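You operate a simulated robot arm through the tools that you are given. There is no shell and no other tool.

The job below is to be done with a simulated robot arm. You get a single attempt, and the scene is never put back.

JOB
Set both panel knobs from the Batch 57 card, then start extractor and drum.
Fine: the extractor first, with the panel's green buttons.

The check looks at the end state, three seconds after you hand in, the way a careful person would. Anything else that was tipped, shoved, dropped, spilled or broken makes it a failure.

ROBOT AND FRAMES
A 7-joint arm with a fingered hand, fixed in place. Base frame: the origin is on the floor under the middle of its stand, x ahead of it, y to its left, z up. Units: m, degrees, N and s.
With the tool pointing down near the work surface it reaches from about 0.34 to 0.7 m from the base axis. Its first joint turns from -69.0 to 172.0 degrees. Payload 3.4 kg.
Tool frame: the origin (TCP) lies between the finger pads and is the grasp point; the fingertips stand 0.025 m ahead of it; z points along the fingers, y is the line along which they close. The gripper opens to 0.088 m; its body begins 0.029 m behind the TCP. The gripper is a hand of 5 fingers: y runs from the thumb to the fingers, the wrist lies at [-0.013, -0.097, -0.162] in the tool frame.
Orientation is that of the tool frame in the base frame, as a unit quaternion [w, x, y, z]. With the fingers straight down and the wrist toward the robot, the tool's x, y and z point along [0, 1, 0], [1, 0, 0] and [0, 0, -1] of the base frame.

CONTROLS
- The arm moves only by the tool play_rows. Its argument "rows" is a list of rows, each a list of 6 numbers: the turn, a rotation vector about the tool's x, y, z in units of 60 degrees (1.0 is 60 degrees), then the shift along the tool's x, y, z in units of 200 mm (1.0 is 200 mm). In form: [[rx, ry, rz, dx, dy, dz], ...]. A call has 1 to 20 rows; each row is the pose to reach, as a shift and turn from the pose commanded when the call began, along the tool's axes at that moment. A call with a number of a shift or a turn outside -1 to 1 is refused whole. Each row takes 0.2 s and may step no farther than 0.05 m and 8.6 degrees from the row before; otherwise, the whole call is refused. A pose out of reach is approached as far as the arm can. The call stops where the force on the tool passes 40 N (or 10 N more than at its start, if that is more) or the arm is blocked; 0.2 s more then pass. In this call time passes only in rows, and 0.2 s behind the last. The reply holds the time, the measured pose of the TCP, the force on the tool along the base axes, the opening and the grip force, in the units named above and with some noise, with the torque about the TCP (base axes, N m) and any sound that the robot's microphone picked up.
- Cameras (640 x 400 px; columns grow to the right, rows downward): "scene" is fixed at [0.0498, 0.6483, 1.8609]; the picture's right is [-0.94, -0.33, 0.00], its down [-0.14, 0.40, -0.90] and it looks along [0.30, -0.85, -0.43] (base axes); focal length 360 px, centre (320, 200). "wrist" rides on the gripper at [0.059, -0.079, -0.105] in the tool frame; the picture's right is [-0.73, 0.32, -0.61], its down [-0.62, -0.68, 0.38] and it looks along [-0.29, 0.66, 0.70] (tool axes); focal length 234 px, centre (320, 200). There is no depth. A picture from a camera that has moved, and an enlarged one, comes with that camera's place and axes in the base frame and with its lens.
- grab_frame(camera): a new picture of that camera. No time passes.
- lift_body(by): slides the trunk up (or, below 0, down) by that many m; the arm rides with it, the base frame stays. It gives what a move gives, with no picture.
- set_fingers(index, middle, ring, little, thumb_bend, thumb_turn): sets how far each is bent, from 0 (flat) to 1 (curled in); at 0.3 the hand is open as for a grip, at 0.7 the pads meet at the TCP. One left out holds its place. A second passes; each finger stops where it meets its share of the squeeze, and holds until it gets a number again. It is the only way to open and close the hand. It gives what a move gives, with no picture; readings hold the bend of each and the force on index, middle, ring, little, thumb and palm. thumb_turn goes from beside the hand (0) to across from the fingers (1), as for a grip.
- close_up(camera, box): a new picture of the part [left, top, right, bottom] of that camera's present view, enlarged. No time passes.
- job_done(): hands the job in; it is judged then, once.

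Nothing tells you positions but the pictures and the camera data. Unless the task says otherwise, let go and move clear before handing in.

The tools are called after "Emit:" by a JSON object that holds its "api" and its "payload". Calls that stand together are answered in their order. play_rows: Moves the arm, as the interface text tells. Its arguments: {"type":"object","properties":{"rows":{"type":"array","items":{"type":"array","items":{"type":"number"}}}},"required":["rows"]} The other tools are called the same way: lift_body (by) moves the trunk up or down; set_fingers (index, middle, ring, little, thumb_bend, thumb_turn) moves the fingers one by one; grab_frame (camera) takes a picture; close_up (camera, box) takes an enlarged picture of a part of a camera's view; job_done () hands the job in.

At the start:

```text
clock: 0.0
tcp_pos: [0.2662, -0.3708, 1.4298]
orientation: [0.0, 0.707, 0.707, 0.0]
wrist_force: [-0.5, -0.2, 0.2]
moment: [0.01, -0.02, -0.01]
gripper_width: 0.0876
grip_force: 0.1
shape: jaw
bend: [0.3, 0.3, 0.3, 0.3, 0.3, 0.98]
finger forces: [0.1, 0.0, 0.0, 0.0, 0.0, 0.0]
trunk travel left (down, up): [-0.875, 0.065]
```

scene: 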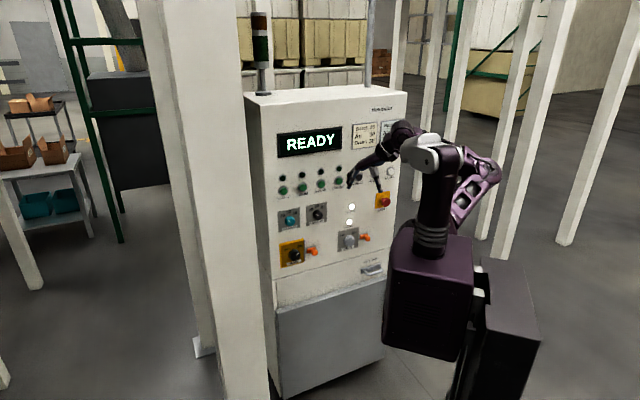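
wrist: 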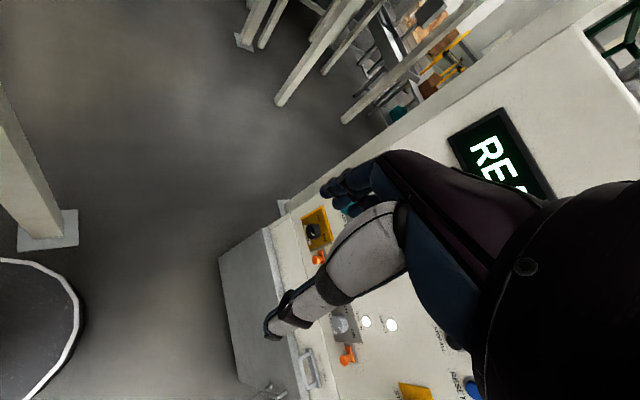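

I see a control panel with a READY display, a row of lamps and buttons, knobs, and cards at the upper right. I'll enlarge parts of the scene view to read labels and cards before moving anything.

Emit:
{"api": "close_up", "payload": {"camera": "scene", "box": [330, 90, 410, 140]}}

Emit:
{"api": "close_up", "payload": {"camera": "scene", "box": [260, 160, 420, 260]}}

Emit:
{"api": "close_up", "payload": {"camera": "scene", "box": [240, 90, 400, 190]}}

Emit:
{"api": "close_up", "payload": {"camera": "wrist", "box": [240, 180, 480, 400]}}

```text
8.00 times, centred on (370, 115) of scene
camera zoom: at [0.0498, 0.6483, 1.8609], right [-0.94, -0.33, 0.0], down [-0.14, 0.4, -0.9], along [0.3, -0.85, -0.43], focal length 2881 px, centre (-80, 880)
```

zoom: 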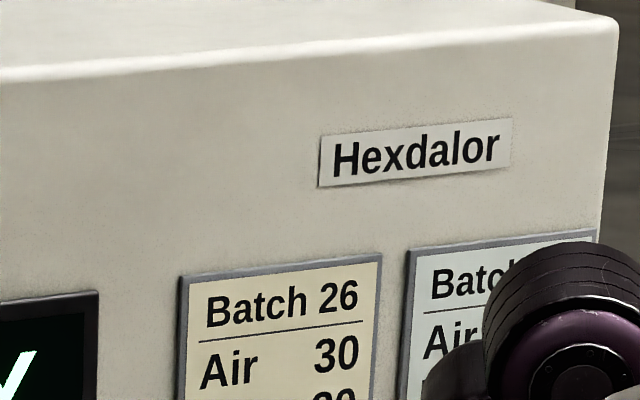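

```text
4.00 times, centred on (340, 210) of scene
camera zoom: at [0.0498, 0.6483, 1.8609], right [-0.94, -0.33, 0.0], down [-0.14, 0.4, -0.9], along [0.3, -0.85, -0.43], focal length 1440 px, centre (240, 160)
```

zoom: 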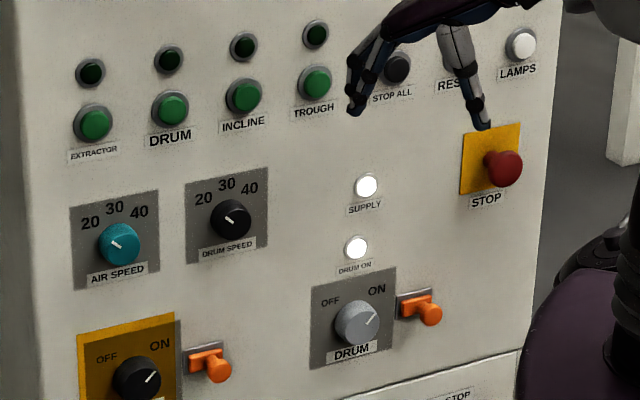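

```text
4.00 times, centred on (320, 140) of scene
camera zoom: at [0.0498, 0.6483, 1.8609], right [-0.94, -0.33, 0.0], down [-0.14, 0.4, -0.9], along [0.3, -0.85, -0.43], focal length 1440 px, centre (320, 440)
```

zoom: 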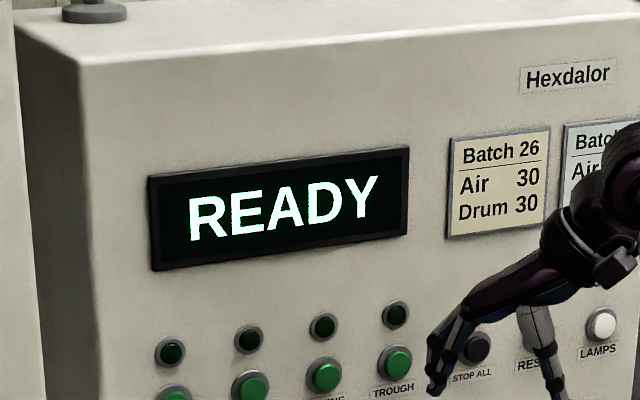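

```text
1.82 times, centred on (360, 290) of wrist
camera zoom: at [0.1867, -0.3136, 1.535], right [0.32, -0.73, 0.61], down [-0.68, -0.62, -0.38], along [0.66, -0.29, -0.7], focal length 426 px, centre (247, 36)
```

zoom: 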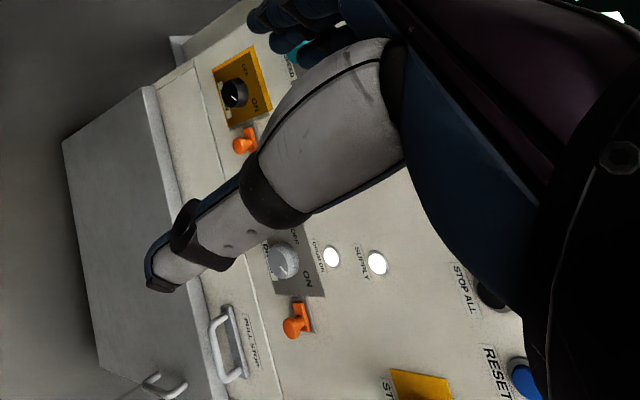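

The panel stands roughly 0.83 m from the base axis and faces the robot. By triangulation the buttons are near z≈1.27 and the two knobs near z≈1.13, and the arm hides the second batch card. I'll turn the hand to face the panel while staying about 0.38 m off it, which should also uncover the cards.

Emit:
{"api": "play_rows", "payload": {"rows": [[-0.125, 0, 0, 0, 0, 0], [-0.25, 0, 0, 0, 0, 0], [-0.375, 0, 0, 0, 0, 0], [-0.5, 0, 0, 0, 0, 0], [-0.625, 0, 0, 0, 0, 0], [-0.75, 0, 0, 0, 0, 0], [-0.875, 0, 0, 0, 0, 0], [-1, 0, 0, 0, 0, 0]]}}

```text
clock: 1.8
tcp_pos: [0.2676, -0.3822, 1.4307]
orientation: [0.354, 0.612, 0.612, 0.354]
wrist_force: [-0.1, -0.2, -0.2]
moment: [-0.02, -0.01, 0.01]
gripper_width: 0.0874
grip_force: 0.1
shape: jaw
bend: [0.3, 0.3, 0.3, 0.3, 0.3, 0.98]
finger forces: [0.1, 0.0, 0.0, 0.1, 0.0, 0.1]
out of reach, approached as far as the arm can: row 7, 8
trunk travel left (down, up): [-0.875, 0.065]
```

The hand pitched up 60°, and the last two rows fell slightly short because the wrist is close to the base. I'll check both views before going on.

Emit:
{"api": "grab_frame", "payload": {"camera": "scene"}}

Emit:
{"api": "grab_frame", "payload": {"camera": "wrist"}}

```text
taken
```

scene: 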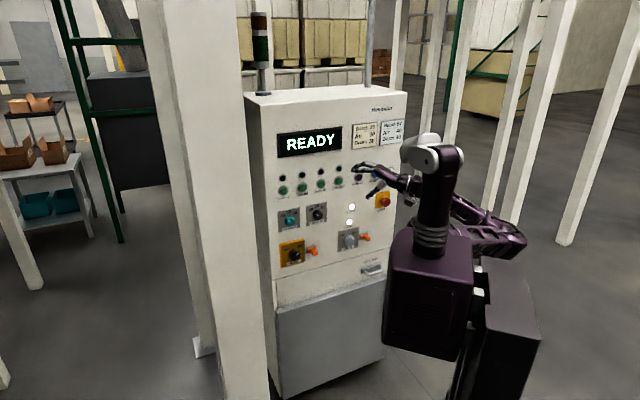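

```text
taken
camera wrist: at [0.1359, -0.325, 1.4153], right [-0.36, -0.73, 0.58], down [-0.01, -0.62, -0.78], along [0.93, -0.29, 0.22], focal length 234 px, centre (320, 200)
```

wrist: 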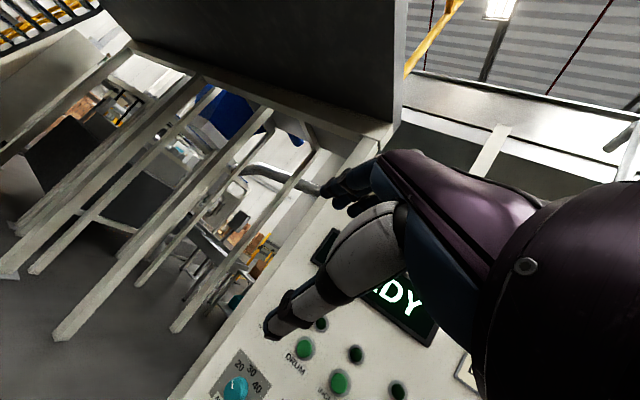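

Both batch cards are now in view, so I'll enlarge them.

Emit:
{"api": "close_up", "payload": {"camera": "scene", "box": [340, 110, 420, 160]}}

Emit:
{"api": "close_up", "payload": {"camera": "scene", "box": [270, 190, 350, 240]}}

Emit:
{"api": "close_up", "payload": {"camera": "scene", "box": [270, 225, 398, 305]}}

Emit:
{"api": "close_up", "payload": {"camera": "scene", "box": [320, 150, 448, 230]}}

```text
8.00 times, centred on (380, 135) of scene
camera zoom: at [0.0498, 0.6483, 1.8609], right [-0.94, -0.33, 0.0], down [-0.14, 0.4, -0.9], along [0.3, -0.85, -0.43], focal length 2881 px, centre (-160, 720)
```

zoom: 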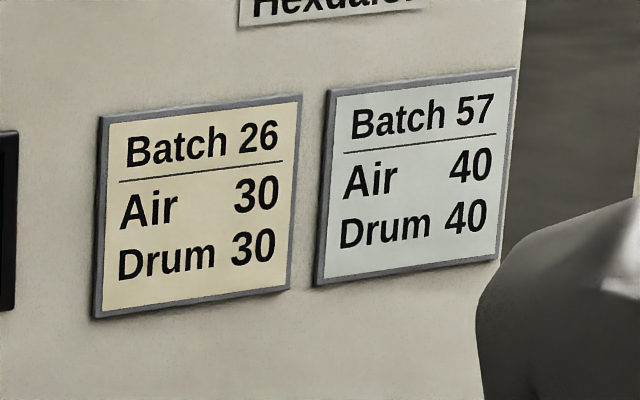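

```text
8.00 times, centred on (310, 215) of scene
camera zoom: at [0.0498, 0.6483, 1.8609], right [-0.94, -0.33, 0.0], down [-0.14, 0.4, -0.9], along [0.3, -0.85, -0.43], focal length 2881 px, centre (400, 80)
```

zoom: 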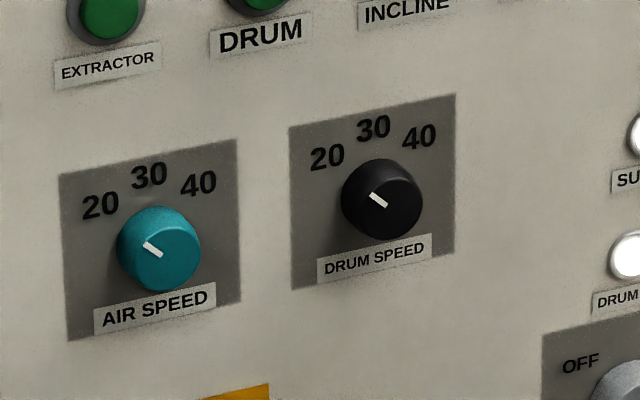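

```text
5.00 times, centred on (334, 265) of scene
camera zoom: at [0.0498, 0.6483, 1.8609], right [-0.94, -0.33, 0.0], down [-0.14, 0.4, -0.9], along [0.3, -0.85, -0.43], focal length 1801 px, centre (250, -125)
```

zoom: 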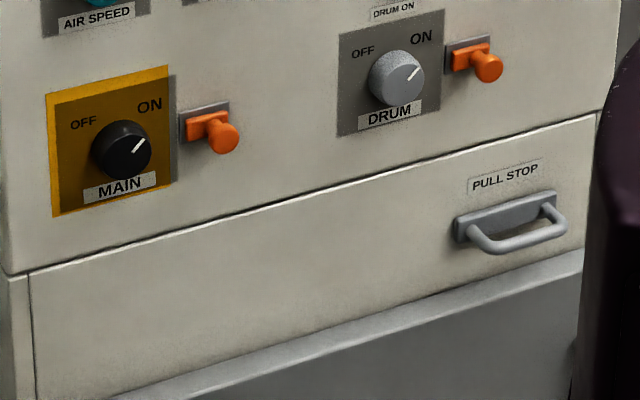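

```text
5.00 times, centred on (384, 190) of scene
camera zoom: at [0.0498, 0.6483, 1.8609], right [-0.94, -0.33, 0.0], down [-0.14, 0.4, -0.9], along [0.3, -0.85, -0.43], focal length 1801 px, centre (0, 250)
```

zoom: 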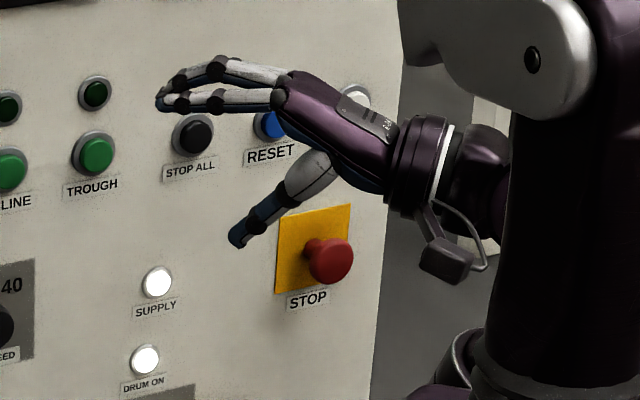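

The Batch 57 card reads Air 40, Drum 40. Both speed knobs now point at 20, roughly 45° left of top, so each needs about +90° clockwise. MAIN and DRUM are both at ON. Next I'll level the hand and turn it square to the panel, still well clear of it.

Emit:
{"api": "play_rows", "payload": {"rows": [[-0.125, 0, 0, -0.0225, -0.029, 0.15], [-0.25, 0, 0, -0.045, -0.0575, 0.3], [-0.375, 0, 0, -0.0675, -0.086, 0.45], [-0.5, 0, 0, -0.09, -0.115, 0.6]]}}

```text
clock: 2.8
tcp_pos: [0.3803, -0.4129, 1.3675]
orientation: [0.497, 0.501, 0.504, 0.498]
wrist_force: [0.2, 0.1, 0.0]
moment: [0.02, -0.01, 0.04]
gripper_width: 0.0879
grip_force: 0.1
shape: jaw
bend: [0.3, 0.3, 0.3, 0.3, 0.3, 0.98]
finger forces: [0.0, 0.0, 0.1, 0.0, 0.1, 0.0]
out of reach, approached as far as the arm can: row 3, 4
trunk travel left (down, up): [-0.875, 0.065]
```

The hand is level now. I'll yaw it about 48° to face the panel, shifting slightly forward and keeping about 0.2 m of clearance.

Emit:
{"api": "play_rows", "payload": {"rows": [[0, -0.133, 0, -0.0475, 0, 0.033], [0, -0.267, 0, -0.095, 0, 0.067], [0, -0.4, 0, -0.1425, 0, 0.1], [0, -0.533, 0, -0.19, 0, 0.133], [0, -0.667, 0, -0.2375, 0, 0.167], [0, -0.8, 0, -0.285, 0, 0.2]]}}

Emit:
{"api": "grab_frame", "payload": {"camera": "scene"}}

Emit:
{"api": "grab_frame", "payload": {"camera": "wrist"}}

```text
clock: 4.2
tcp_pos: [0.384, -0.4885, 1.3769]
orientation: [0.66, 0.66, 0.253, 0.253]
wrist_force: [-0.1, -0.6, -1.1]
moment: [0.0, -0.01, -0.01]
gripper_width: 0.0875
grip_force: 0.1
shape: jaw
bend: [0.3, 0.3, 0.3, 0.3, 0.3, 0.98]
finger forces: [0.1, 0.0, 0.0, 0.0, 0.0, 0.0]
out of reach, approached as far as the arm can: row 1, 2, 5, 6
trunk travel left (down, up): [-0.875, 0.065]
```

```text
taken
```

scene: 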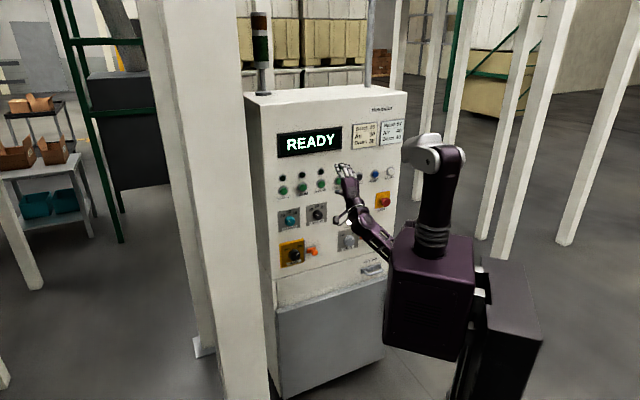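

```text
taken
camera wrist: at [0.3571, -0.3724, 1.2999], right [-0.95, -0.03, 0.32], down [-0.21, -0.7, -0.68], along [0.25, -0.71, 0.66], focal length 234 px, centre (320, 200)
```

wrist: 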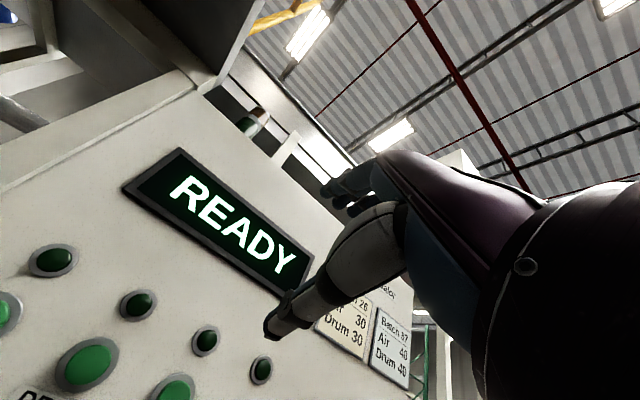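

The tool axis now points straight at the panel, about 0.21 m away, and the hand is clear of everything. The arm flagged reach limits because the shoulder is too high, so I'll lower the trunk to bring the wrist nearer shoulder height.

Emit:
{"api": "lift_body", "payload": {"by": -0.2}}

Emit:
{"api": "grab_frame", "payload": {"camera": "wrist"}}

Emit:
{"api": "grab_frame", "payload": {"camera": "scene"}}

```text
clock: 6.4
tcp_pos: [0.3841, -0.487, 1.1775]
orientation: [0.66, 0.66, 0.255, 0.252]
wrist_force: [0.4, -0.1, 0.5]
moment: [-0.02, 0.0, 0.03]
gripper_width: 0.0878
grip_force: 0.1
shape: jaw
bend: [0.3, 0.3, 0.3, 0.3, 0.3, 0.98]
finger forces: [0.0, 0.0, 0.0, 0.1, 0.0, 0.0]
trunk travel left (down, up): [-0.675, 0.265]
```

```text
taken
camera wrist: at [0.3585, -0.3714, 1.0998], right [-0.95, -0.04, 0.32], down [-0.21, -0.7, -0.68], along [0.25, -0.71, 0.66], focal length 234 px, centre (320, 200)
```

wrist: 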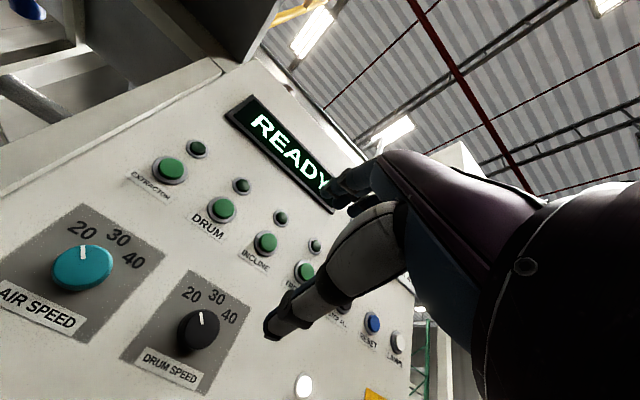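

```text
taken
```

scene: 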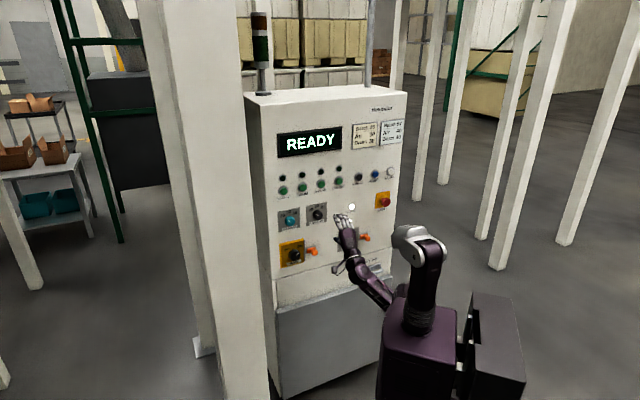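

From here the wrist camera sees the knobs and green buttons well. I'll enlarge those regions to measure positions precisely.

Emit:
{"api": "close_up", "payload": {"camera": "wrist", "box": [0, 190, 320, 400]}}

Emit:
{"api": "close_up", "payload": {"camera": "wrist", "box": [110, 110, 310, 235]}}

Emit:
{"api": "close_up", "payload": {"camera": "scene", "box": [260, 170, 388, 250]}}

```text
1.90 times, centred on (160, 295) of wrist
camera zoom: at [0.3585, -0.3714, 1.0998], right [-0.95, -0.04, 0.32], down [-0.21, -0.7, -0.68], along [0.25, -0.71, 0.66], focal length 446 px, centre (625, 19)
```

zoom: 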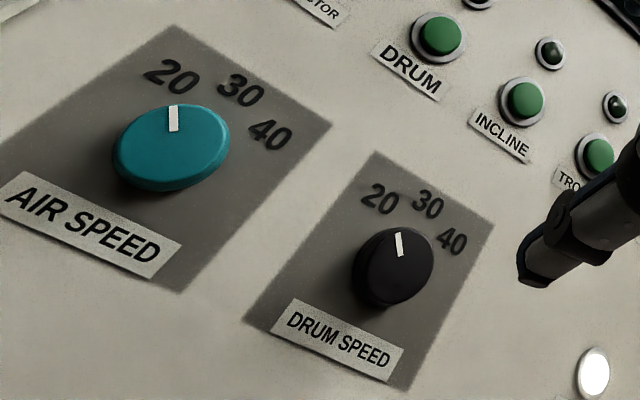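

```text
3.20 times, centred on (210, 172) of wrist
camera zoom: at [0.3585, -0.3714, 1.0998], right [-0.95, -0.04, 0.32], down [-0.21, -0.7, -0.68], along [0.25, -0.71, 0.66], focal length 749 px, centre (672, 288)
```

zoom: 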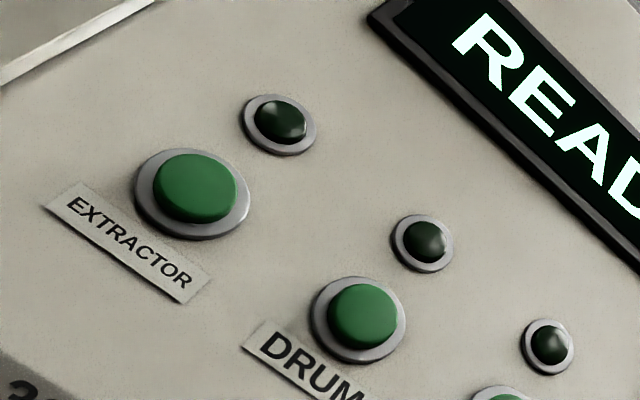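

```text
5.00 times, centred on (324, 210) of scene
camera zoom: at [0.0498, 0.6483, 1.8609], right [-0.94, -0.33, 0.0], down [-0.14, 0.4, -0.9], along [0.3, -0.85, -0.43], focal length 1801 px, centre (300, 150)
```

zoom: 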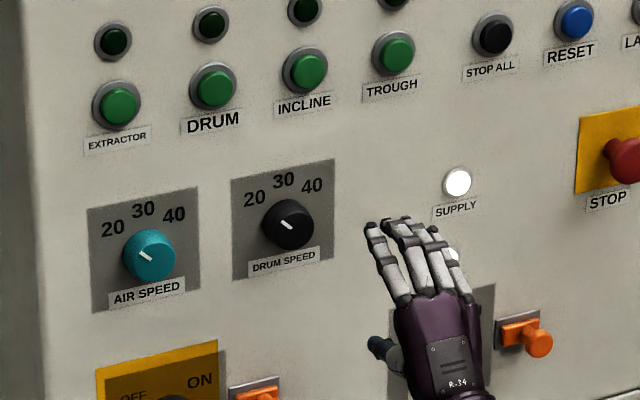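

The knob faces sit near z≈1.130, about 0.123 m apart, and the green buttons are near z≈1.267, about 0.083 m apart. I'll zoom in on the hand to see where each fingertip lies relative to the TCP.

Emit:
{"api": "close_up", "payload": {"camera": "scene", "box": [320, 205, 384, 245]}}

Emit:
{"api": "close_up", "payload": {"camera": "wrist", "box": [240, 140, 440, 350]}}

```text
10.00 times, centred on (352, 225) of scene
camera zoom: at [0.0498, 0.6483, 1.8609], right [-0.94, -0.33, 0.0], down [-0.14, 0.4, -0.9], along [0.3, -0.85, -0.43], focal length 3601 px, centre (0, -50)
```

zoom: 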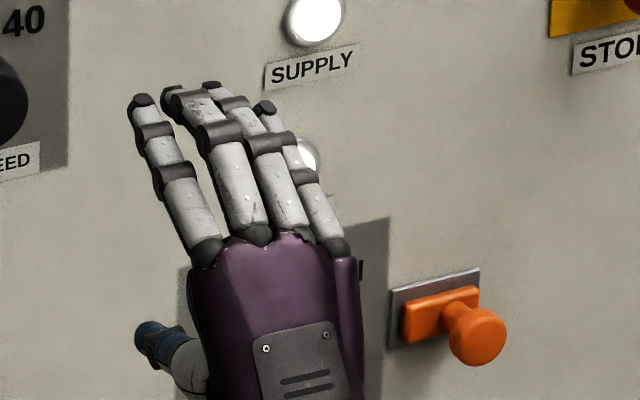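

```text
1.90 times, centred on (340, 245) of wrist
camera zoom: at [0.3585, -0.3714, 1.0998], right [-0.95, -0.04, 0.32], down [-0.21, -0.7, -0.68], along [0.25, -0.71, 0.66], focal length 446 px, centre (282, 114)
```

zoom: 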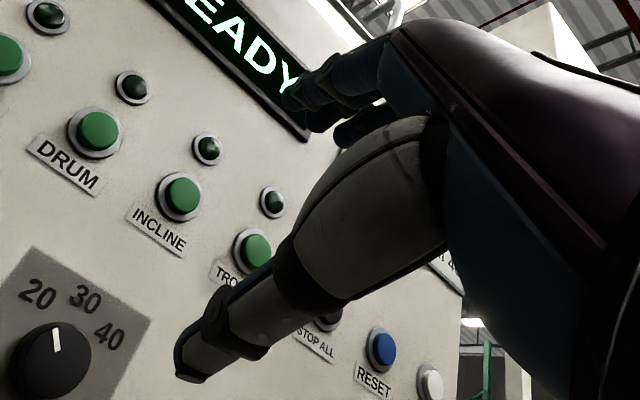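

The index tip and thumb tip oppose each other near tool x≈0, and the hand is still about 0.2 m from the panel. I'll lower the trunk another 0.15 m, then move the hand up in free air to check reach at knob height.

Emit:
{"api": "lift_body", "payload": {"by": -0.15}}

Emit:
{"api": "play_rows", "payload": {"rows": [[0, 0, 0, 0, 0.125, 0], [0, 0, 0, 0, 0.25, 0], [0, 0, 0, 0, 0.375, 0], [0, 0, 0, 0, 0.5, 0]]}}

```text
clock: 8.1
tcp_pos: [0.3845, -0.4883, 1.0283]
orientation: [0.66, 0.66, 0.254, 0.253]
wrist_force: [0.7, 0.2, 0.3]
moment: [0.0, 0.01, 0.02]
gripper_width: 0.0876
grip_force: 0.1
shape: jaw
bend: [0.3, 0.3, 0.3, 0.3, 0.3, 0.98]
finger forces: [0.1, 0.0, 0.0, 0.0, 0.0, 0.0]
trunk travel left (down, up): [-0.525, 0.415]
```

```text
clock: 9.1
tcp_pos: [0.3845, -0.4856, 1.127]
orientation: [0.66, 0.66, 0.255, 0.255]
wrist_force: [-0.4, 1.0, 1.0]
moment: [0.03, 0.0, 0.01]
gripper_width: 0.0877
grip_force: 0.0
shape: jaw
bend: [0.3, 0.3, 0.3, 0.3, 0.3, 0.98]
finger forces: [0.1, 0.1, 0.0, 0.0, 0.0, 0.0]
trunk travel left (down, up): [-0.525, 0.415]
```

Reach is good at this height. I'll move in front of the AIR SPEED knob, stopping about 0.10 m short of its face, to test the roll range in free air.

Emit:
{"api": "play_rows", "payload": {"rows": [[0, 0, 0, 0.147, 0, 0.1], [0, 0, 0, 0.293, 0, 0.2], [0, 0, 0, 0.44, 0, 0.3], [0, 0, 0, 0.586, 0, 0.4]]}}

Emit:
{"api": "play_rows", "payload": {"rows": [[0, 0, -0.125, 0, 0, 0], [0, 0, -0.25, 0, 0, 0], [0, 0, -0.375, 0, 0, 0], [0, 0, -0.5, 0, 0, 0], [0, 0, -0.625, 0, 0, 0], [0, 0, -0.75, 0, 0, 0]]}}

Emit:
{"api": "grab_frame", "payload": {"camera": "scene"}}

Emit:
{"api": "grab_frame", "payload": {"camera": "wrist"}}

```text
clock: 10.1
tcp_pos: [0.5268, -0.4671, 1.127]
orientation: [0.66, 0.661, 0.254, 0.254]
wrist_force: [0.1, -0.7, -0.9]
moment: [0.0, -0.03, -0.04]
gripper_width: 0.0878
grip_force: 0.2
shape: jaw
bend: [0.3, 0.3, 0.3, 0.3, 0.3, 0.98]
finger forces: [0.0, 0.1, 0.0, 0.0, 0.0, 0.0]
trunk travel left (down, up): [-0.525, 0.415]
```

```text
clock: 11.5
tcp_pos: [0.5251, -0.4679, 1.1275]
orientation: [0.707, 0.511, 0.488, -0.02]
wrist_force: [0.8, -0.1, -0.1]
moment: [0.0, 0.01, 0.0]
gripper_width: 0.088
grip_force: 0.0
shape: jaw
bend: [0.3, 0.3, 0.3, 0.3, 0.3, 0.98]
finger forces: [0.0, 0.1, 0.0, 0.0, 0.1, 0.0]
trunk travel left (down, up): [-0.525, 0.415]
```

```text
taken
```

scene: 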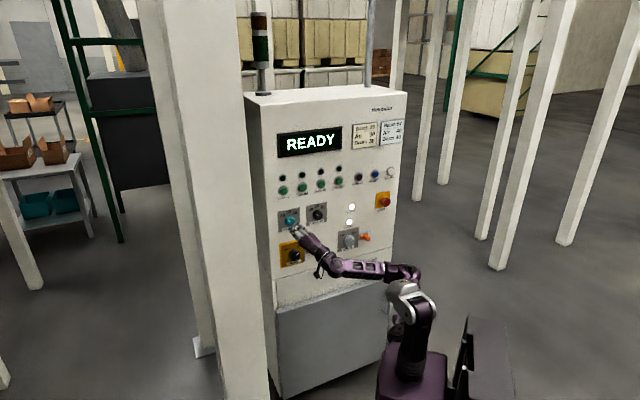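

```text
taken
camera wrist: at [0.4446, -0.4014, 1.0315], right [-0.62, 0.26, 0.74], down [-0.43, -0.9, -0.04], along [0.66, -0.34, 0.67], focal length 234 px, centre (320, 200)
```

wrist: 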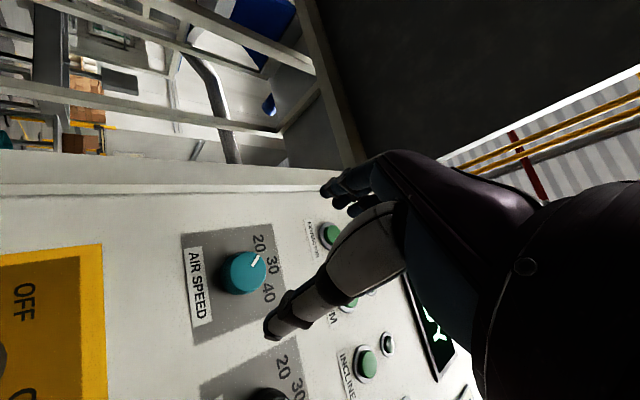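

A roll of -45° is reachable. Now I'll check that rolling to +45° works in the same free-air spot.

Emit:
{"api": "play_rows", "payload": {"rows": [[0, 0, 0.125, 0, 0, 0], [0, 0, 0.25, 0, 0, 0], [0, 0, 0.375, 0, 0, 0], [0, 0, 0.5, 0, 0, 0], [0, 0, 0.625, 0, 0, 0], [0, 0, 0.75, 0, 0, 0]]}}

Emit:
{"api": "play_rows", "payload": {"rows": [[0, 0, 0.125, 0, 0, 0], [0, 0, 0.25, 0, 0, 0], [0, 0, 0.375, 0, 0, 0], [0, 0, 0.5, 0, 0, 0], [0, 0, 0.625, 0, 0, 0], [0, 0, 0.75, 0, 0, 0]]}}

Emit:
{"api": "grab_frame", "payload": {"camera": "scene"}}

Emit:
{"api": "grab_frame", "payload": {"camera": "wrist"}}

```text
clock: 12.9
tcp_pos: [0.5256, -0.4678, 1.1272]
orientation: [0.66, 0.66, 0.253, 0.255]
wrist_force: [0.1, 0.4, -0.3]
moment: [0.02, 0.0, -0.01]
gripper_width: 0.0878
grip_force: 0.1
shape: jaw
bend: [0.3, 0.3, 0.3, 0.3, 0.3, 0.98]
finger forces: [0.0, 0.0, 0.0, 0.0, 0.0, 0.0]
trunk travel left (down, up): [-0.525, 0.415]
```

```text
clock: 14.3
tcp_pos: [0.5251, -0.4677, 1.1271]
orientation: [0.512, 0.707, -0.019, 0.488]
wrist_force: [0.0, 0.2, 1.1]
moment: [-0.04, 0.0, -0.01]
gripper_width: 0.088
grip_force: 0.2
shape: jaw
bend: [0.3, 0.3, 0.3, 0.3, 0.3, 0.98]
finger forces: [0.0, 0.0, 0.0, 0.1, 0.0, 0.0]
trunk travel left (down, up): [-0.525, 0.415]
```

```text
taken
```

scene: 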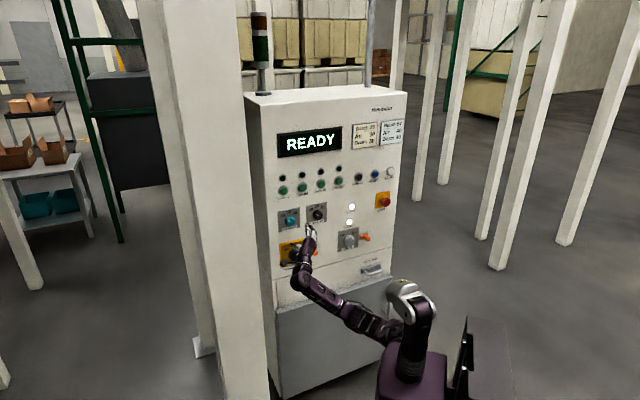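

```text
taken
camera wrist: at [0.5283, -0.3259, 1.1142], right [-0.96, -0.05, -0.29], down [0.29, -0.26, -0.92], along [-0.03, -0.97, 0.26], focal length 234 px, centre (320, 200)
```

wrist: 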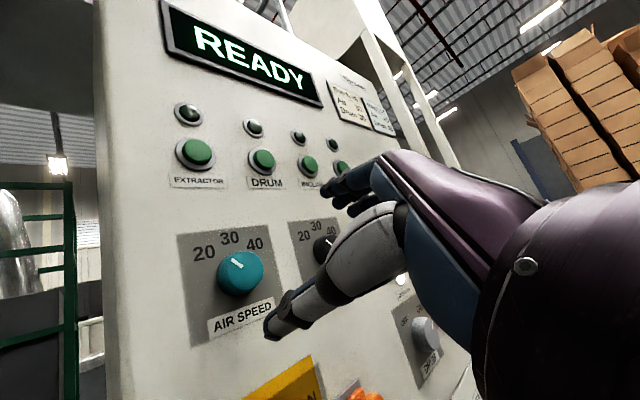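

Both roll extremes are reachable with good orientation, and this pose gives a near-frontal look at the AIR knob. I'll zoom in to measure its position.

Emit:
{"api": "close_up", "payload": {"camera": "wrist", "box": [160, 210, 288, 350]}}

Emit:
{"api": "close_up", "payload": {"camera": "wrist", "box": [160, 90, 352, 210]}}

Emit:
{"api": "close_up", "payload": {"camera": "scene", "box": [270, 200, 334, 240]}}

```text
2.86 times, centred on (224, 280) of wrist
camera zoom: at [0.5283, -0.3259, 1.1142], right [-0.96, -0.05, -0.29], down [0.29, -0.26, -0.92], along [-0.03, -0.97, 0.26], focal length 669 px, centre (594, -29)
```

zoom: 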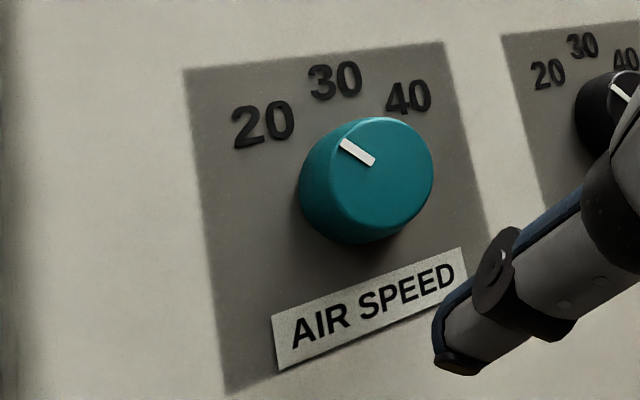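

```text
3.33 times, centred on (256, 150) of wrist
camera zoom: at [0.5283, -0.3259, 1.1142], right [-0.96, -0.05, -0.29], down [0.29, -0.26, -0.92], along [-0.03, -0.97, 0.26], focal length 781 px, centre (533, 367)
```

zoom: 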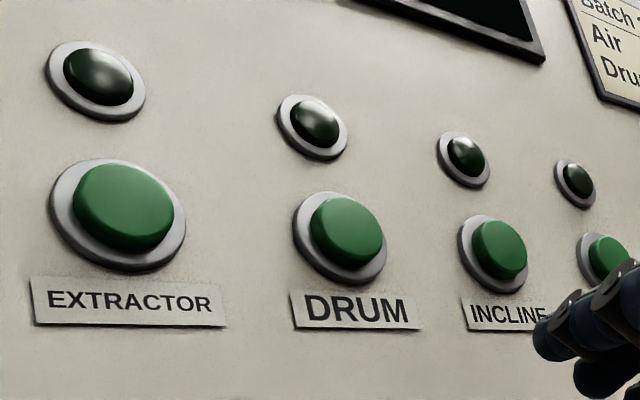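

```text
10.00 times, centred on (302, 220) of scene
camera zoom: at [0.0498, 0.6483, 1.8609], right [-0.94, -0.33, 0.0], down [-0.14, 0.4, -0.9], along [0.3, -0.85, -0.43], focal length 3601 px, centre (500, 0)
```

zoom: 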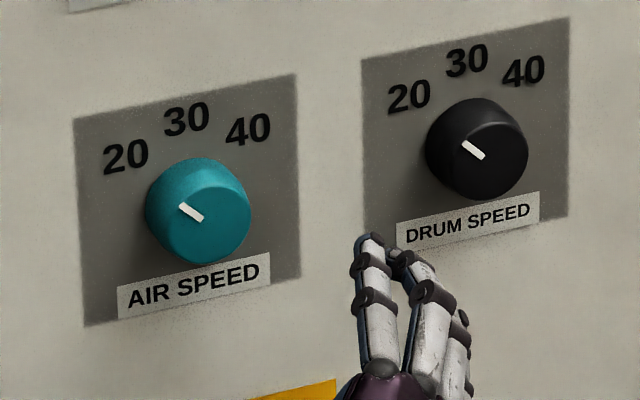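

The AIR knob face centre triangulates to about [0.611, -0.5625, 1.131], 44 mm across and about 20 mm tall. I'll roll back to -45° for the starting grip and tuck the ring and little fingers away, since only index, middle and thumb are needed.

Emit:
{"api": "play_rows", "payload": {"rows": [[0, 0, -0.125, 0, 0, 0], [0, 0, -0.25, 0, 0, 0], [0, 0, -0.375, 0, 0, 0], [0, 0, -0.5, 0, 0, 0], [0, 0, -0.625, 0, 0, 0], [0, 0, -0.75, 0, 0, 0]]}}

Emit:
{"api": "play_rows", "payload": {"rows": [[0, 0, -0.125, 0, 0, 0], [0, 0, -0.25, 0, 0, 0], [0, 0, -0.375, 0, 0, 0], [0, 0, -0.5, 0, 0, 0], [0, 0, -0.625, 0, 0, 0], [0, 0, -0.75, 0, 0, 0]]}}

Emit:
{"api": "set_fingers", "payload": {"ring": 1.0, "little": 1.0}}

Emit:
{"api": "close_up", "payload": {"camera": "scene", "box": [265, 195, 345, 285]}}

Emit:
{"api": "grab_frame", "payload": {"camera": "wrist"}}

```text
clock: 15.7
tcp_pos: [0.5239, -0.4681, 1.128]
orientation: [0.66, 0.66, 0.255, 0.252]
wrist_force: [-0.8, 0.6, -0.1]
moment: [0.0, 0.0, -0.01]
gripper_width: 0.0877
grip_force: 0.2
shape: jaw
bend: [0.3, 0.3, 0.3, 0.3, 0.3, 0.98]
finger forces: [0.0, 0.1, 0.0, 0.0, 0.0, 0.0]
trunk travel left (down, up): [-0.525, 0.415]
```

```text
clock: 17.1
tcp_pos: [0.5255, -0.4682, 1.127]
orientation: [0.707, 0.512, 0.488, -0.019]
wrist_force: [0.7, 0.3, -0.8]
moment: [0.01, 0.01, -0.03]
gripper_width: 0.0881
grip_force: 0.0
shape: jaw
bend: [0.3, 0.3, 0.3, 0.3, 0.3, 0.98]
finger forces: [0.0, 0.0, 0.0, 0.1, 0.0, 0.0]
trunk travel left (down, up): [-0.525, 0.415]
```

```text
clock: 18.1
tcp_pos: [0.526, -0.4681, 1.1282]
orientation: [0.707, 0.512, 0.487, -0.019]
wrist_force: [-0.1, -0.7, -0.2]
moment: [-0.02, -0.01, -0.03]
gripper_width: 0.0851
grip_force: 0.0
shape: fingers
bend: [0.3, 0.3, 1.0, 1.0, 0.3, 0.98]
finger forces: [0.0, 0.0, 0.0, 0.0, 0.0, 0.0]
trunk travel left (down, up): [-0.525, 0.415]
```

```text
4.44 times, centred on (305, 240) of scene
camera zoom: at [0.0498, 0.6483, 1.8609], right [-0.94, -0.33, 0.0], down [-0.14, 0.4, -0.9], along [0.3, -0.85, -0.43], focal length 1600 px, centre (387, 22)
```

zoom: 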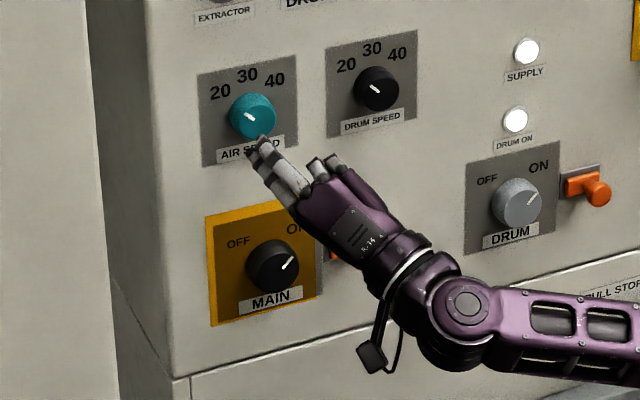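

```text
taken
camera wrist: at [0.4451, -0.4013, 1.0311], right [-0.62, 0.26, 0.74], down [-0.43, -0.9, -0.04], along [0.66, -0.34, 0.67], focal length 234 px, centre (320, 200)
```

wrist: 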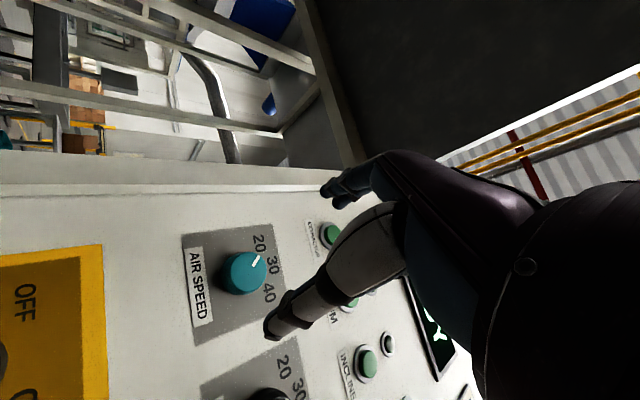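

Index and middle are extended with ring and little tucked, and a third view agrees on the knob centre to within 1–2 mm. I'll advance with the open hand around the AIR knob so the fingertips overlap it without touching the panel.

Emit:
{"api": "play_rows", "payload": {"rows": [[0, 0, 0, 0.008, 0.008, 0.15], [0, 0, 0, 0.016, 0.016, 0.3], [0, 0, 0, 0.016, 0.016, 0.42], [0, 0, 0, 0.016, 0.016, 0.5], [0, 0, 0, 0.016, 0.016, 0.55]]}}

Emit:
{"api": "close_up", "payload": {"camera": "scene", "box": [265, 195, 345, 245]}}

Emit:
{"api": "grab_frame", "payload": {"camera": "wrist"}}

```text
clock: 19.3
tcp_pos: [0.602, -0.546, 1.1272]
orientation: [0.706, 0.513, 0.487, -0.018]
wrist_force: [0.2, 0.1, -0.6]
moment: [-0.03, 0.02, 0.02]
gripper_width: 0.0846
grip_force: 0.1
shape: fingers
bend: [0.3, 0.3, 1.0, 1.0, 0.3, 0.98]
finger forces: [0.0, 0.0, 0.1, 0.1, 0.0, 0.0]
trunk travel left (down, up): [-0.525, 0.415]
```

```text
8.00 times, centred on (305, 220) of scene
camera zoom: at [0.0498, 0.6483, 1.8609], right [-0.94, -0.33, 0.0], down [-0.14, 0.4, -0.9], along [0.3, -0.85, -0.43], focal length 2881 px, centre (440, 40)
```

zoom: 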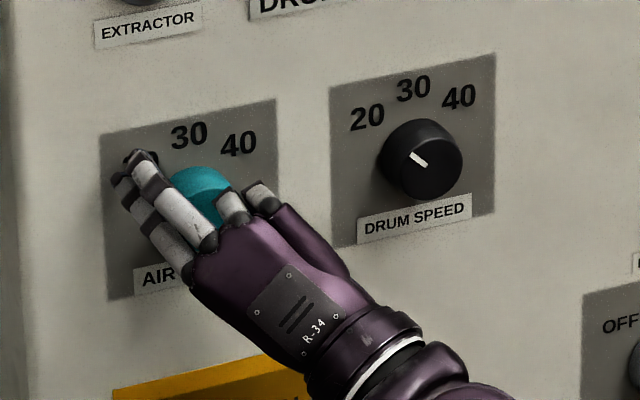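

```text
taken
camera wrist: at [0.5226, -0.4794, 1.0303], right [-0.62, 0.26, 0.74], down [-0.43, -0.9, -0.04], along [0.66, -0.34, 0.67], focal length 234 px, centre (320, 200)
```

wrist: 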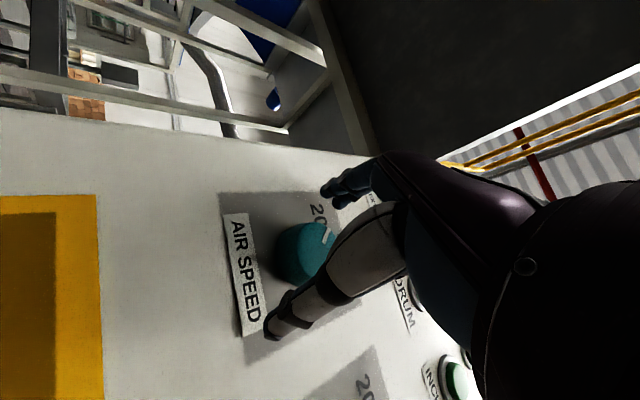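

The open hand surrounds the AIR knob with no contact force. I'll zoom in to judge how deep the fingertips sit relative to the knob and panel.

Emit:
{"api": "close_up", "payload": {"camera": "wrist", "box": [210, 150, 410, 350]}}

Emit:
{"api": "close_up", "payload": {"camera": "scene", "box": [274, 205, 306, 237]}}

```text
2.00 times, centred on (310, 250) of wrist
camera zoom: at [0.5226, -0.4794, 1.0303], right [-0.62, 0.26, 0.74], down [-0.43, -0.9, -0.04], along [0.66, -0.34, 0.67], focal length 468 px, centre (340, 100)
```

zoom: 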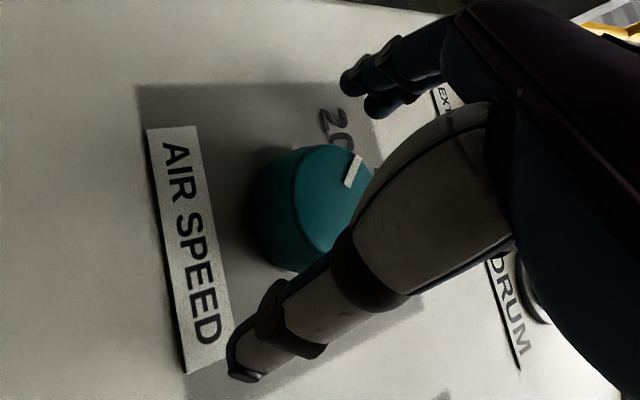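

```text
12.50 times, centred on (290, 221) of scene
camera zoom: at [0.0498, 0.6483, 1.8609], right [-0.94, -0.33, 0.0], down [-0.14, 0.4, -0.9], along [0.3, -0.85, -0.43], focal length 4502 px, centre (695, -62)
```

zoom: 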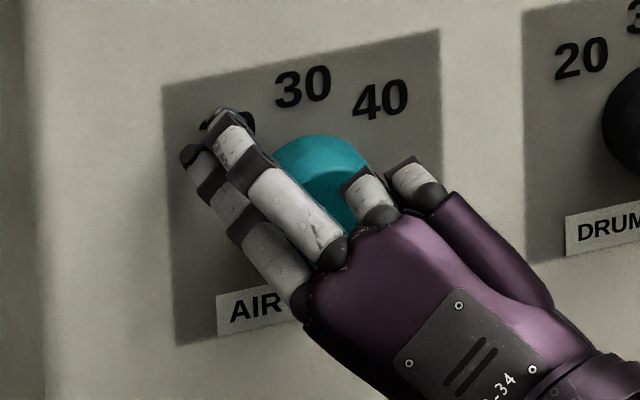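

The tips overlap the knob by only about 6 mm, and there is still no contact. I'll creep forward in small steps while watching the force.

Emit:
{"api": "play_rows", "payload": {"rows": [[0, 0, 0, 0, 0, 0.01], [0, 0, 0, 0, 0, 0.02], [0, 0, 0, 0, 0, 0.03]]}}

Emit:
{"api": "play_rows", "payload": {"rows": [[0, 0, 0, 0, 0, 0.01], [0, 0, 0, 0, 0, 0.02]]}}

Emit:
{"api": "close_up", "payload": {"camera": "scene", "box": [274, 205, 306, 237]}}

Emit:
{"api": "close_up", "payload": {"camera": "wrist", "box": [210, 150, 410, 350]}}

```text
clock: 20.1
tcp_pos: [0.6079, -0.5514, 1.1267]
orientation: [0.707, 0.512, 0.488, -0.019]
wrist_force: [0.5, 0.1, -0.3]
moment: [0.02, 0.02, 0.02]
gripper_width: 0.0848
grip_force: 0.0
shape: fingers
bend: [0.3, 0.3, 1.0, 1.0, 0.3, 0.98]
finger forces: [0.0, 0.0, 0.0, 0.1, 0.0, 0.1]
trunk travel left (down, up): [-0.525, 0.415]
```

```text
clock: 20.7
tcp_pos: [0.6095, -0.5547, 1.1276]
orientation: [0.707, 0.512, 0.488, -0.019]
wrist_force: [0.1, -0.9, 0.3]
moment: [-0.01, -0.04, 0.02]
gripper_width: 0.0847
grip_force: 0.2
shape: fingers
bend: [0.3, 0.3, 1.0, 1.0, 0.3, 0.98]
finger forces: [0.0, 0.2, 0.1, 0.0, 0.0, 0.1]
trunk travel left (down, up): [-0.525, 0.415]
```

```text
12.50 times, centred on (290, 221) of scene
camera zoom: at [0.0498, 0.6483, 1.8609], right [-0.94, -0.33, 0.0], down [-0.14, 0.4, -0.9], along [0.3, -0.85, -0.43], focal length 4502 px, centre (695, -62)
```

zoom: 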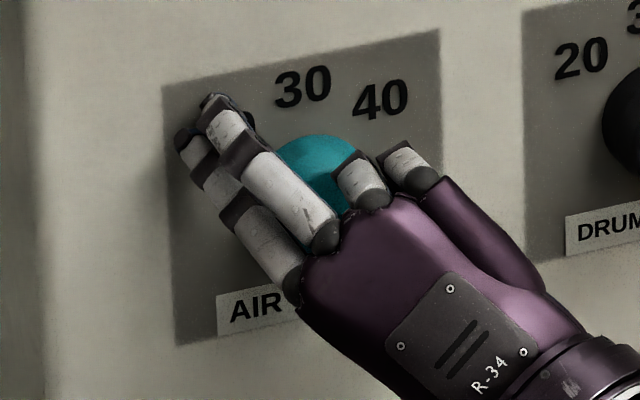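

```text
2.00 times, centred on (310, 250) of wrist
camera zoom: at [0.5288, -0.4873, 1.0311], right [-0.62, 0.26, 0.74], down [-0.43, -0.9, -0.04], along [0.66, -0.34, 0.67], focal length 468 px, centre (340, 100)
```

zoom: 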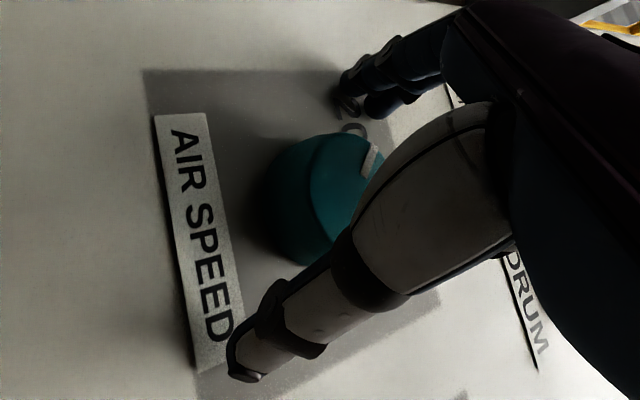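

Still no contact and about 5 mm from the panel, so the depth is good. I'll close thumb, index and middle gradually onto the knob.

Emit:
{"api": "set_fingers", "payload": {"index": 0.47, "middle": 0.47, "thumb_bend": 0.47}}

Emit:
{"api": "close_up", "payload": {"camera": "scene", "box": [274, 205, 306, 237]}}

Emit:
{"api": "close_up", "payload": {"camera": "wrist", "box": [210, 150, 410, 350]}}

```text
clock: 21.7
tcp_pos: [0.6081, -0.5509, 1.1286]
orientation: [0.708, 0.511, 0.487, -0.018]
wrist_force: [-4.9, 6.3, 0.8]
moment: [-0.23, -0.13, 0.19]
gripper_width: 0.0491
grip_force: 4.0
shape: fingers
bend: [0.47, 0.44, 1.0, 1.0, 0.47, 0.98]
finger forces: [0.0, 7.7, 0.1, 0.0, 0.1, 0.0]
trunk travel left (down, up): [-0.525, 0.415]
```

```text
12.50 times, centred on (290, 221) of scene
camera zoom: at [0.0498, 0.6483, 1.8609], right [-0.94, -0.33, 0.0], down [-0.14, 0.4, -0.9], along [0.3, -0.85, -0.43], focal length 4502 px, centre (695, -62)
```

zoom: 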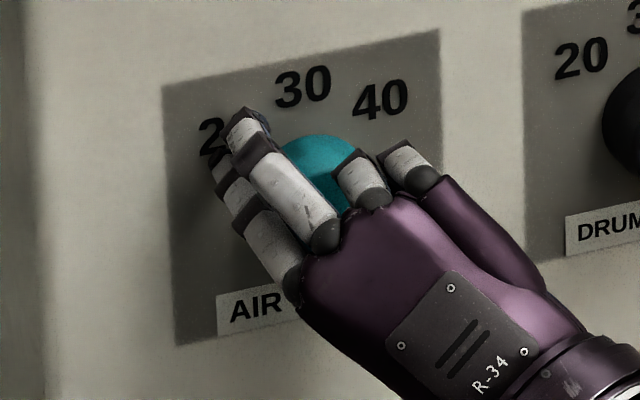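

```text
2.00 times, centred on (310, 250) of wrist
camera zoom: at [0.5278, -0.4853, 1.0327], right [-0.62, 0.26, 0.74], down [-0.43, -0.9, -0.04], along [0.66, -0.34, 0.67], focal length 468 px, centre (340, 100)
```

zoom: 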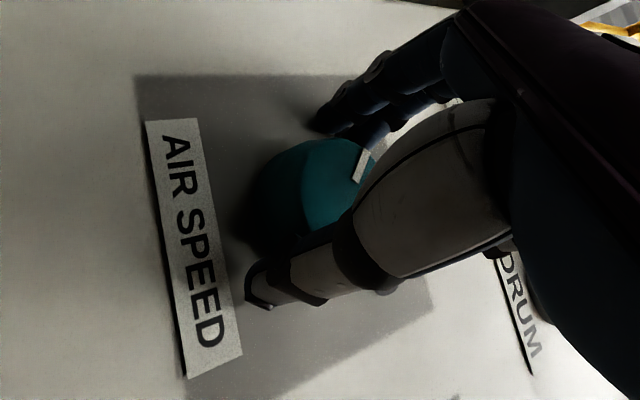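

The middle finger is the longest and its tip is pressing on the panel, pushing the hand back by about 8 N. I'll open the middle finger again and pinch with index and thumb only.

Emit:
{"api": "set_fingers", "payload": {"middle": 0.3}}

Emit:
{"api": "set_fingers", "payload": {"index": 0.52, "thumb_bend": 0.52}}

Emit:
{"api": "close_up", "payload": {"camera": "scene", "box": [274, 205, 306, 237]}}

Emit:
{"api": "close_up", "payload": {"camera": "wrist", "box": [210, 150, 410, 350]}}

```text
clock: 22.7
tcp_pos: [0.6077, -0.5537, 1.1296]
orientation: [0.708, 0.512, 0.486, -0.017]
wrist_force: [-4.2, 4.1, -0.6]
moment: [-0.12, -0.04, 0.17]
gripper_width: 0.0487
grip_force: 2.8
shape: fingers
bend: [0.47, 0.3, 1.0, 1.0, 0.47, 0.98]
finger forces: [6.5, 0.0, 0.0, 0.0, 0.1, 0.1]
trunk travel left (down, up): [-0.525, 0.415]
```

```text
clock: 23.7
tcp_pos: [0.6075, -0.5528, 1.1295]
orientation: [0.707, 0.512, 0.487, -0.018]
wrist_force: [-3.5, 4.4, 1.6]
moment: [-0.07, -0.12, 0.21]
gripper_width: 0.0426
grip_force: 2.5
shape: fingers
bend: [0.48, 0.3, 1.0, 1.0, 0.51, 0.98]
finger forces: [5.2, 0.0, 0.0, 0.1, 0.3, 0.1]
trunk travel left (down, up): [-0.525, 0.415]
```

```text
12.50 times, centred on (290, 221) of scene
camera zoom: at [0.0498, 0.6483, 1.8609], right [-0.94, -0.33, 0.0], down [-0.14, 0.4, -0.9], along [0.3, -0.85, -0.43], focal length 4502 px, centre (695, -62)
```

zoom: 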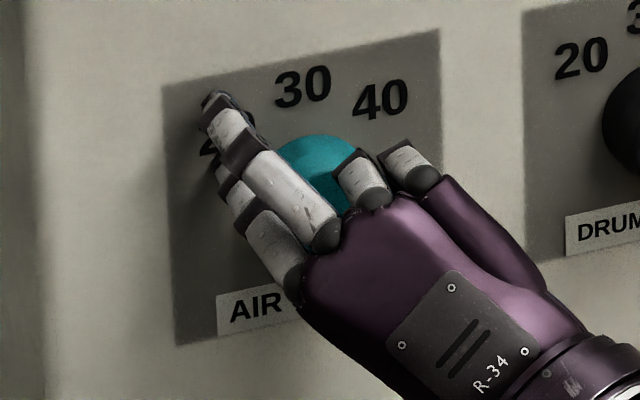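

```text
2.00 times, centred on (310, 250) of wrist
camera zoom: at [0.528, -0.4861, 1.0323], right [-0.62, 0.26, 0.74], down [-0.43, -0.9, -0.04], along [0.66, -0.34, 0.67], focal length 468 px, centre (340, 100)
```

zoom: 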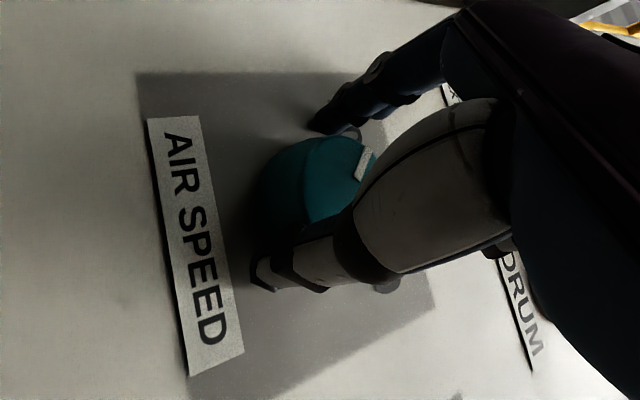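

The index tip also reaches the panel at this depth, since the tips extend forward as they curl. I'll open slightly, back off about 6 mm, and close again.

Emit:
{"api": "set_fingers", "payload": {"index": 0.38, "thumb_bend": 0.38}}

Emit:
{"api": "play_rows", "payload": {"rows": [[0, 0, 0, 0, 0, -0.01], [0, 0, 0, 0, 0, -0.02], [0, 0, 0, 0, 0, -0.028]]}}

Emit:
{"api": "set_fingers", "payload": {"index": 0.5, "thumb_bend": 0.5}}

```text
clock: 24.7
tcp_pos: [0.6086, -0.554, 1.1274]
orientation: [0.707, 0.513, 0.487, -0.018]
wrist_force: [-1.2, 0.1, -0.1]
moment: [0.0, -0.04, -0.01]
gripper_width: 0.067
grip_force: 0.3
shape: fingers
bend: [0.39, 0.3, 1.0, 1.0, 0.38, 0.98]
finger forces: [1.1, 0.0, 0.0, 0.0, 0.0, 0.0]
trunk travel left (down, up): [-0.525, 0.415]
```

```text
clock: 25.5
tcp_pos: [0.6057, -0.5506, 1.1284]
orientation: [0.707, 0.513, 0.487, -0.017]
wrist_force: [-0.5, 0.3, -0.5]
moment: [0.01, -0.03, -0.01]
gripper_width: 0.0671
grip_force: 0.1
shape: fingers
bend: [0.38, 0.3, 1.0, 1.0, 0.38, 0.98]
finger forces: [0.1, 0.1, 0.1, 0.0, 0.1, 0.0]
trunk travel left (down, up): [-0.525, 0.415]
```

```text
clock: 26.5
tcp_pos: [0.6057, -0.5492, 1.1272]
orientation: [0.707, 0.511, 0.488, -0.019]
wrist_force: [0.8, -0.5, 0.6]
moment: [0.02, -0.03, -0.02]
gripper_width: 0.0423
grip_force: 0.1
shape: fingers
bend: [0.5, 0.3, 1.0, 1.0, 0.5, 0.98]
finger forces: [0.0, 0.0, 0.0, 0.0, 0.1, 0.0]
trunk travel left (down, up): [-0.525, 0.415]
```

No panel contact now and the opening is 42 mm. I'll close further onto the knob.

Emit:
{"api": "set_fingers", "payload": {"index": 0.56, "thumb_bend": 0.56}}

Emit:
{"api": "close_up", "payload": {"camera": "scene", "box": [274, 205, 306, 237]}}

Emit:
{"api": "close_up", "payload": {"camera": "wrist", "box": [210, 150, 410, 350]}}

```text
clock: 27.5
tcp_pos: [0.6059, -0.5495, 1.1268]
orientation: [0.707, 0.512, 0.487, -0.019]
wrist_force: [0.5, 0.5, -0.1]
moment: [0.01, -0.04, 0.03]
gripper_width: 0.0328
grip_force: 1.0
shape: fingers
bend: [0.54, 0.3, 1.0, 1.0, 0.54, 0.98]
finger forces: [1.0, 0.1, 0.1, 0.0, 1.1, 0.1]
trunk travel left (down, up): [-0.525, 0.415]
```

```text
12.50 times, centred on (290, 221) of scene
camera zoom: at [0.0498, 0.6483, 1.8609], right [-0.94, -0.33, 0.0], down [-0.14, 0.4, -0.9], along [0.3, -0.85, -0.43], focal length 4502 px, centre (695, -62)
```

zoom: 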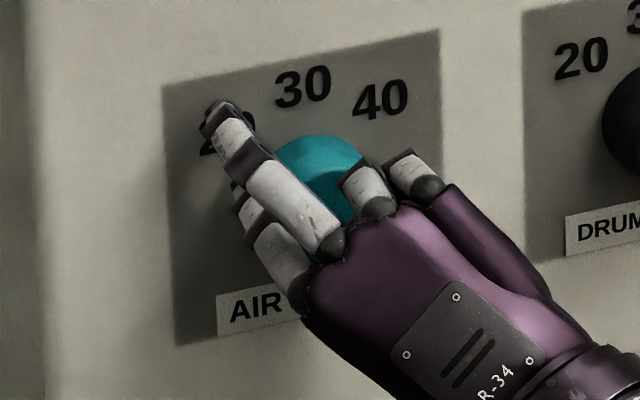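

```text
2.00 times, centred on (310, 250) of wrist
camera zoom: at [0.5252, -0.4833, 1.0308], right [-0.62, 0.26, 0.74], down [-0.43, -0.9, -0.04], along [0.66, -0.34, 0.67], focal length 468 px, centre (340, 100)
```

zoom: 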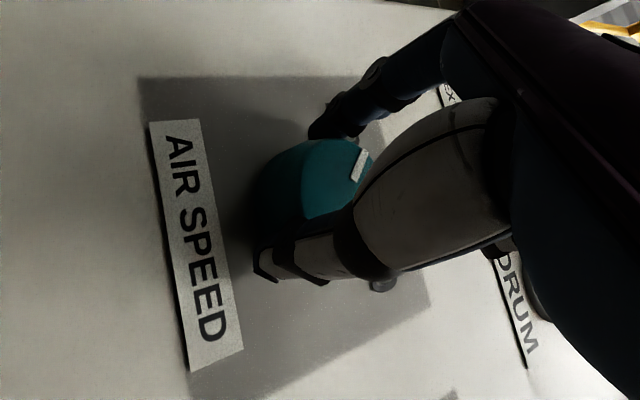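

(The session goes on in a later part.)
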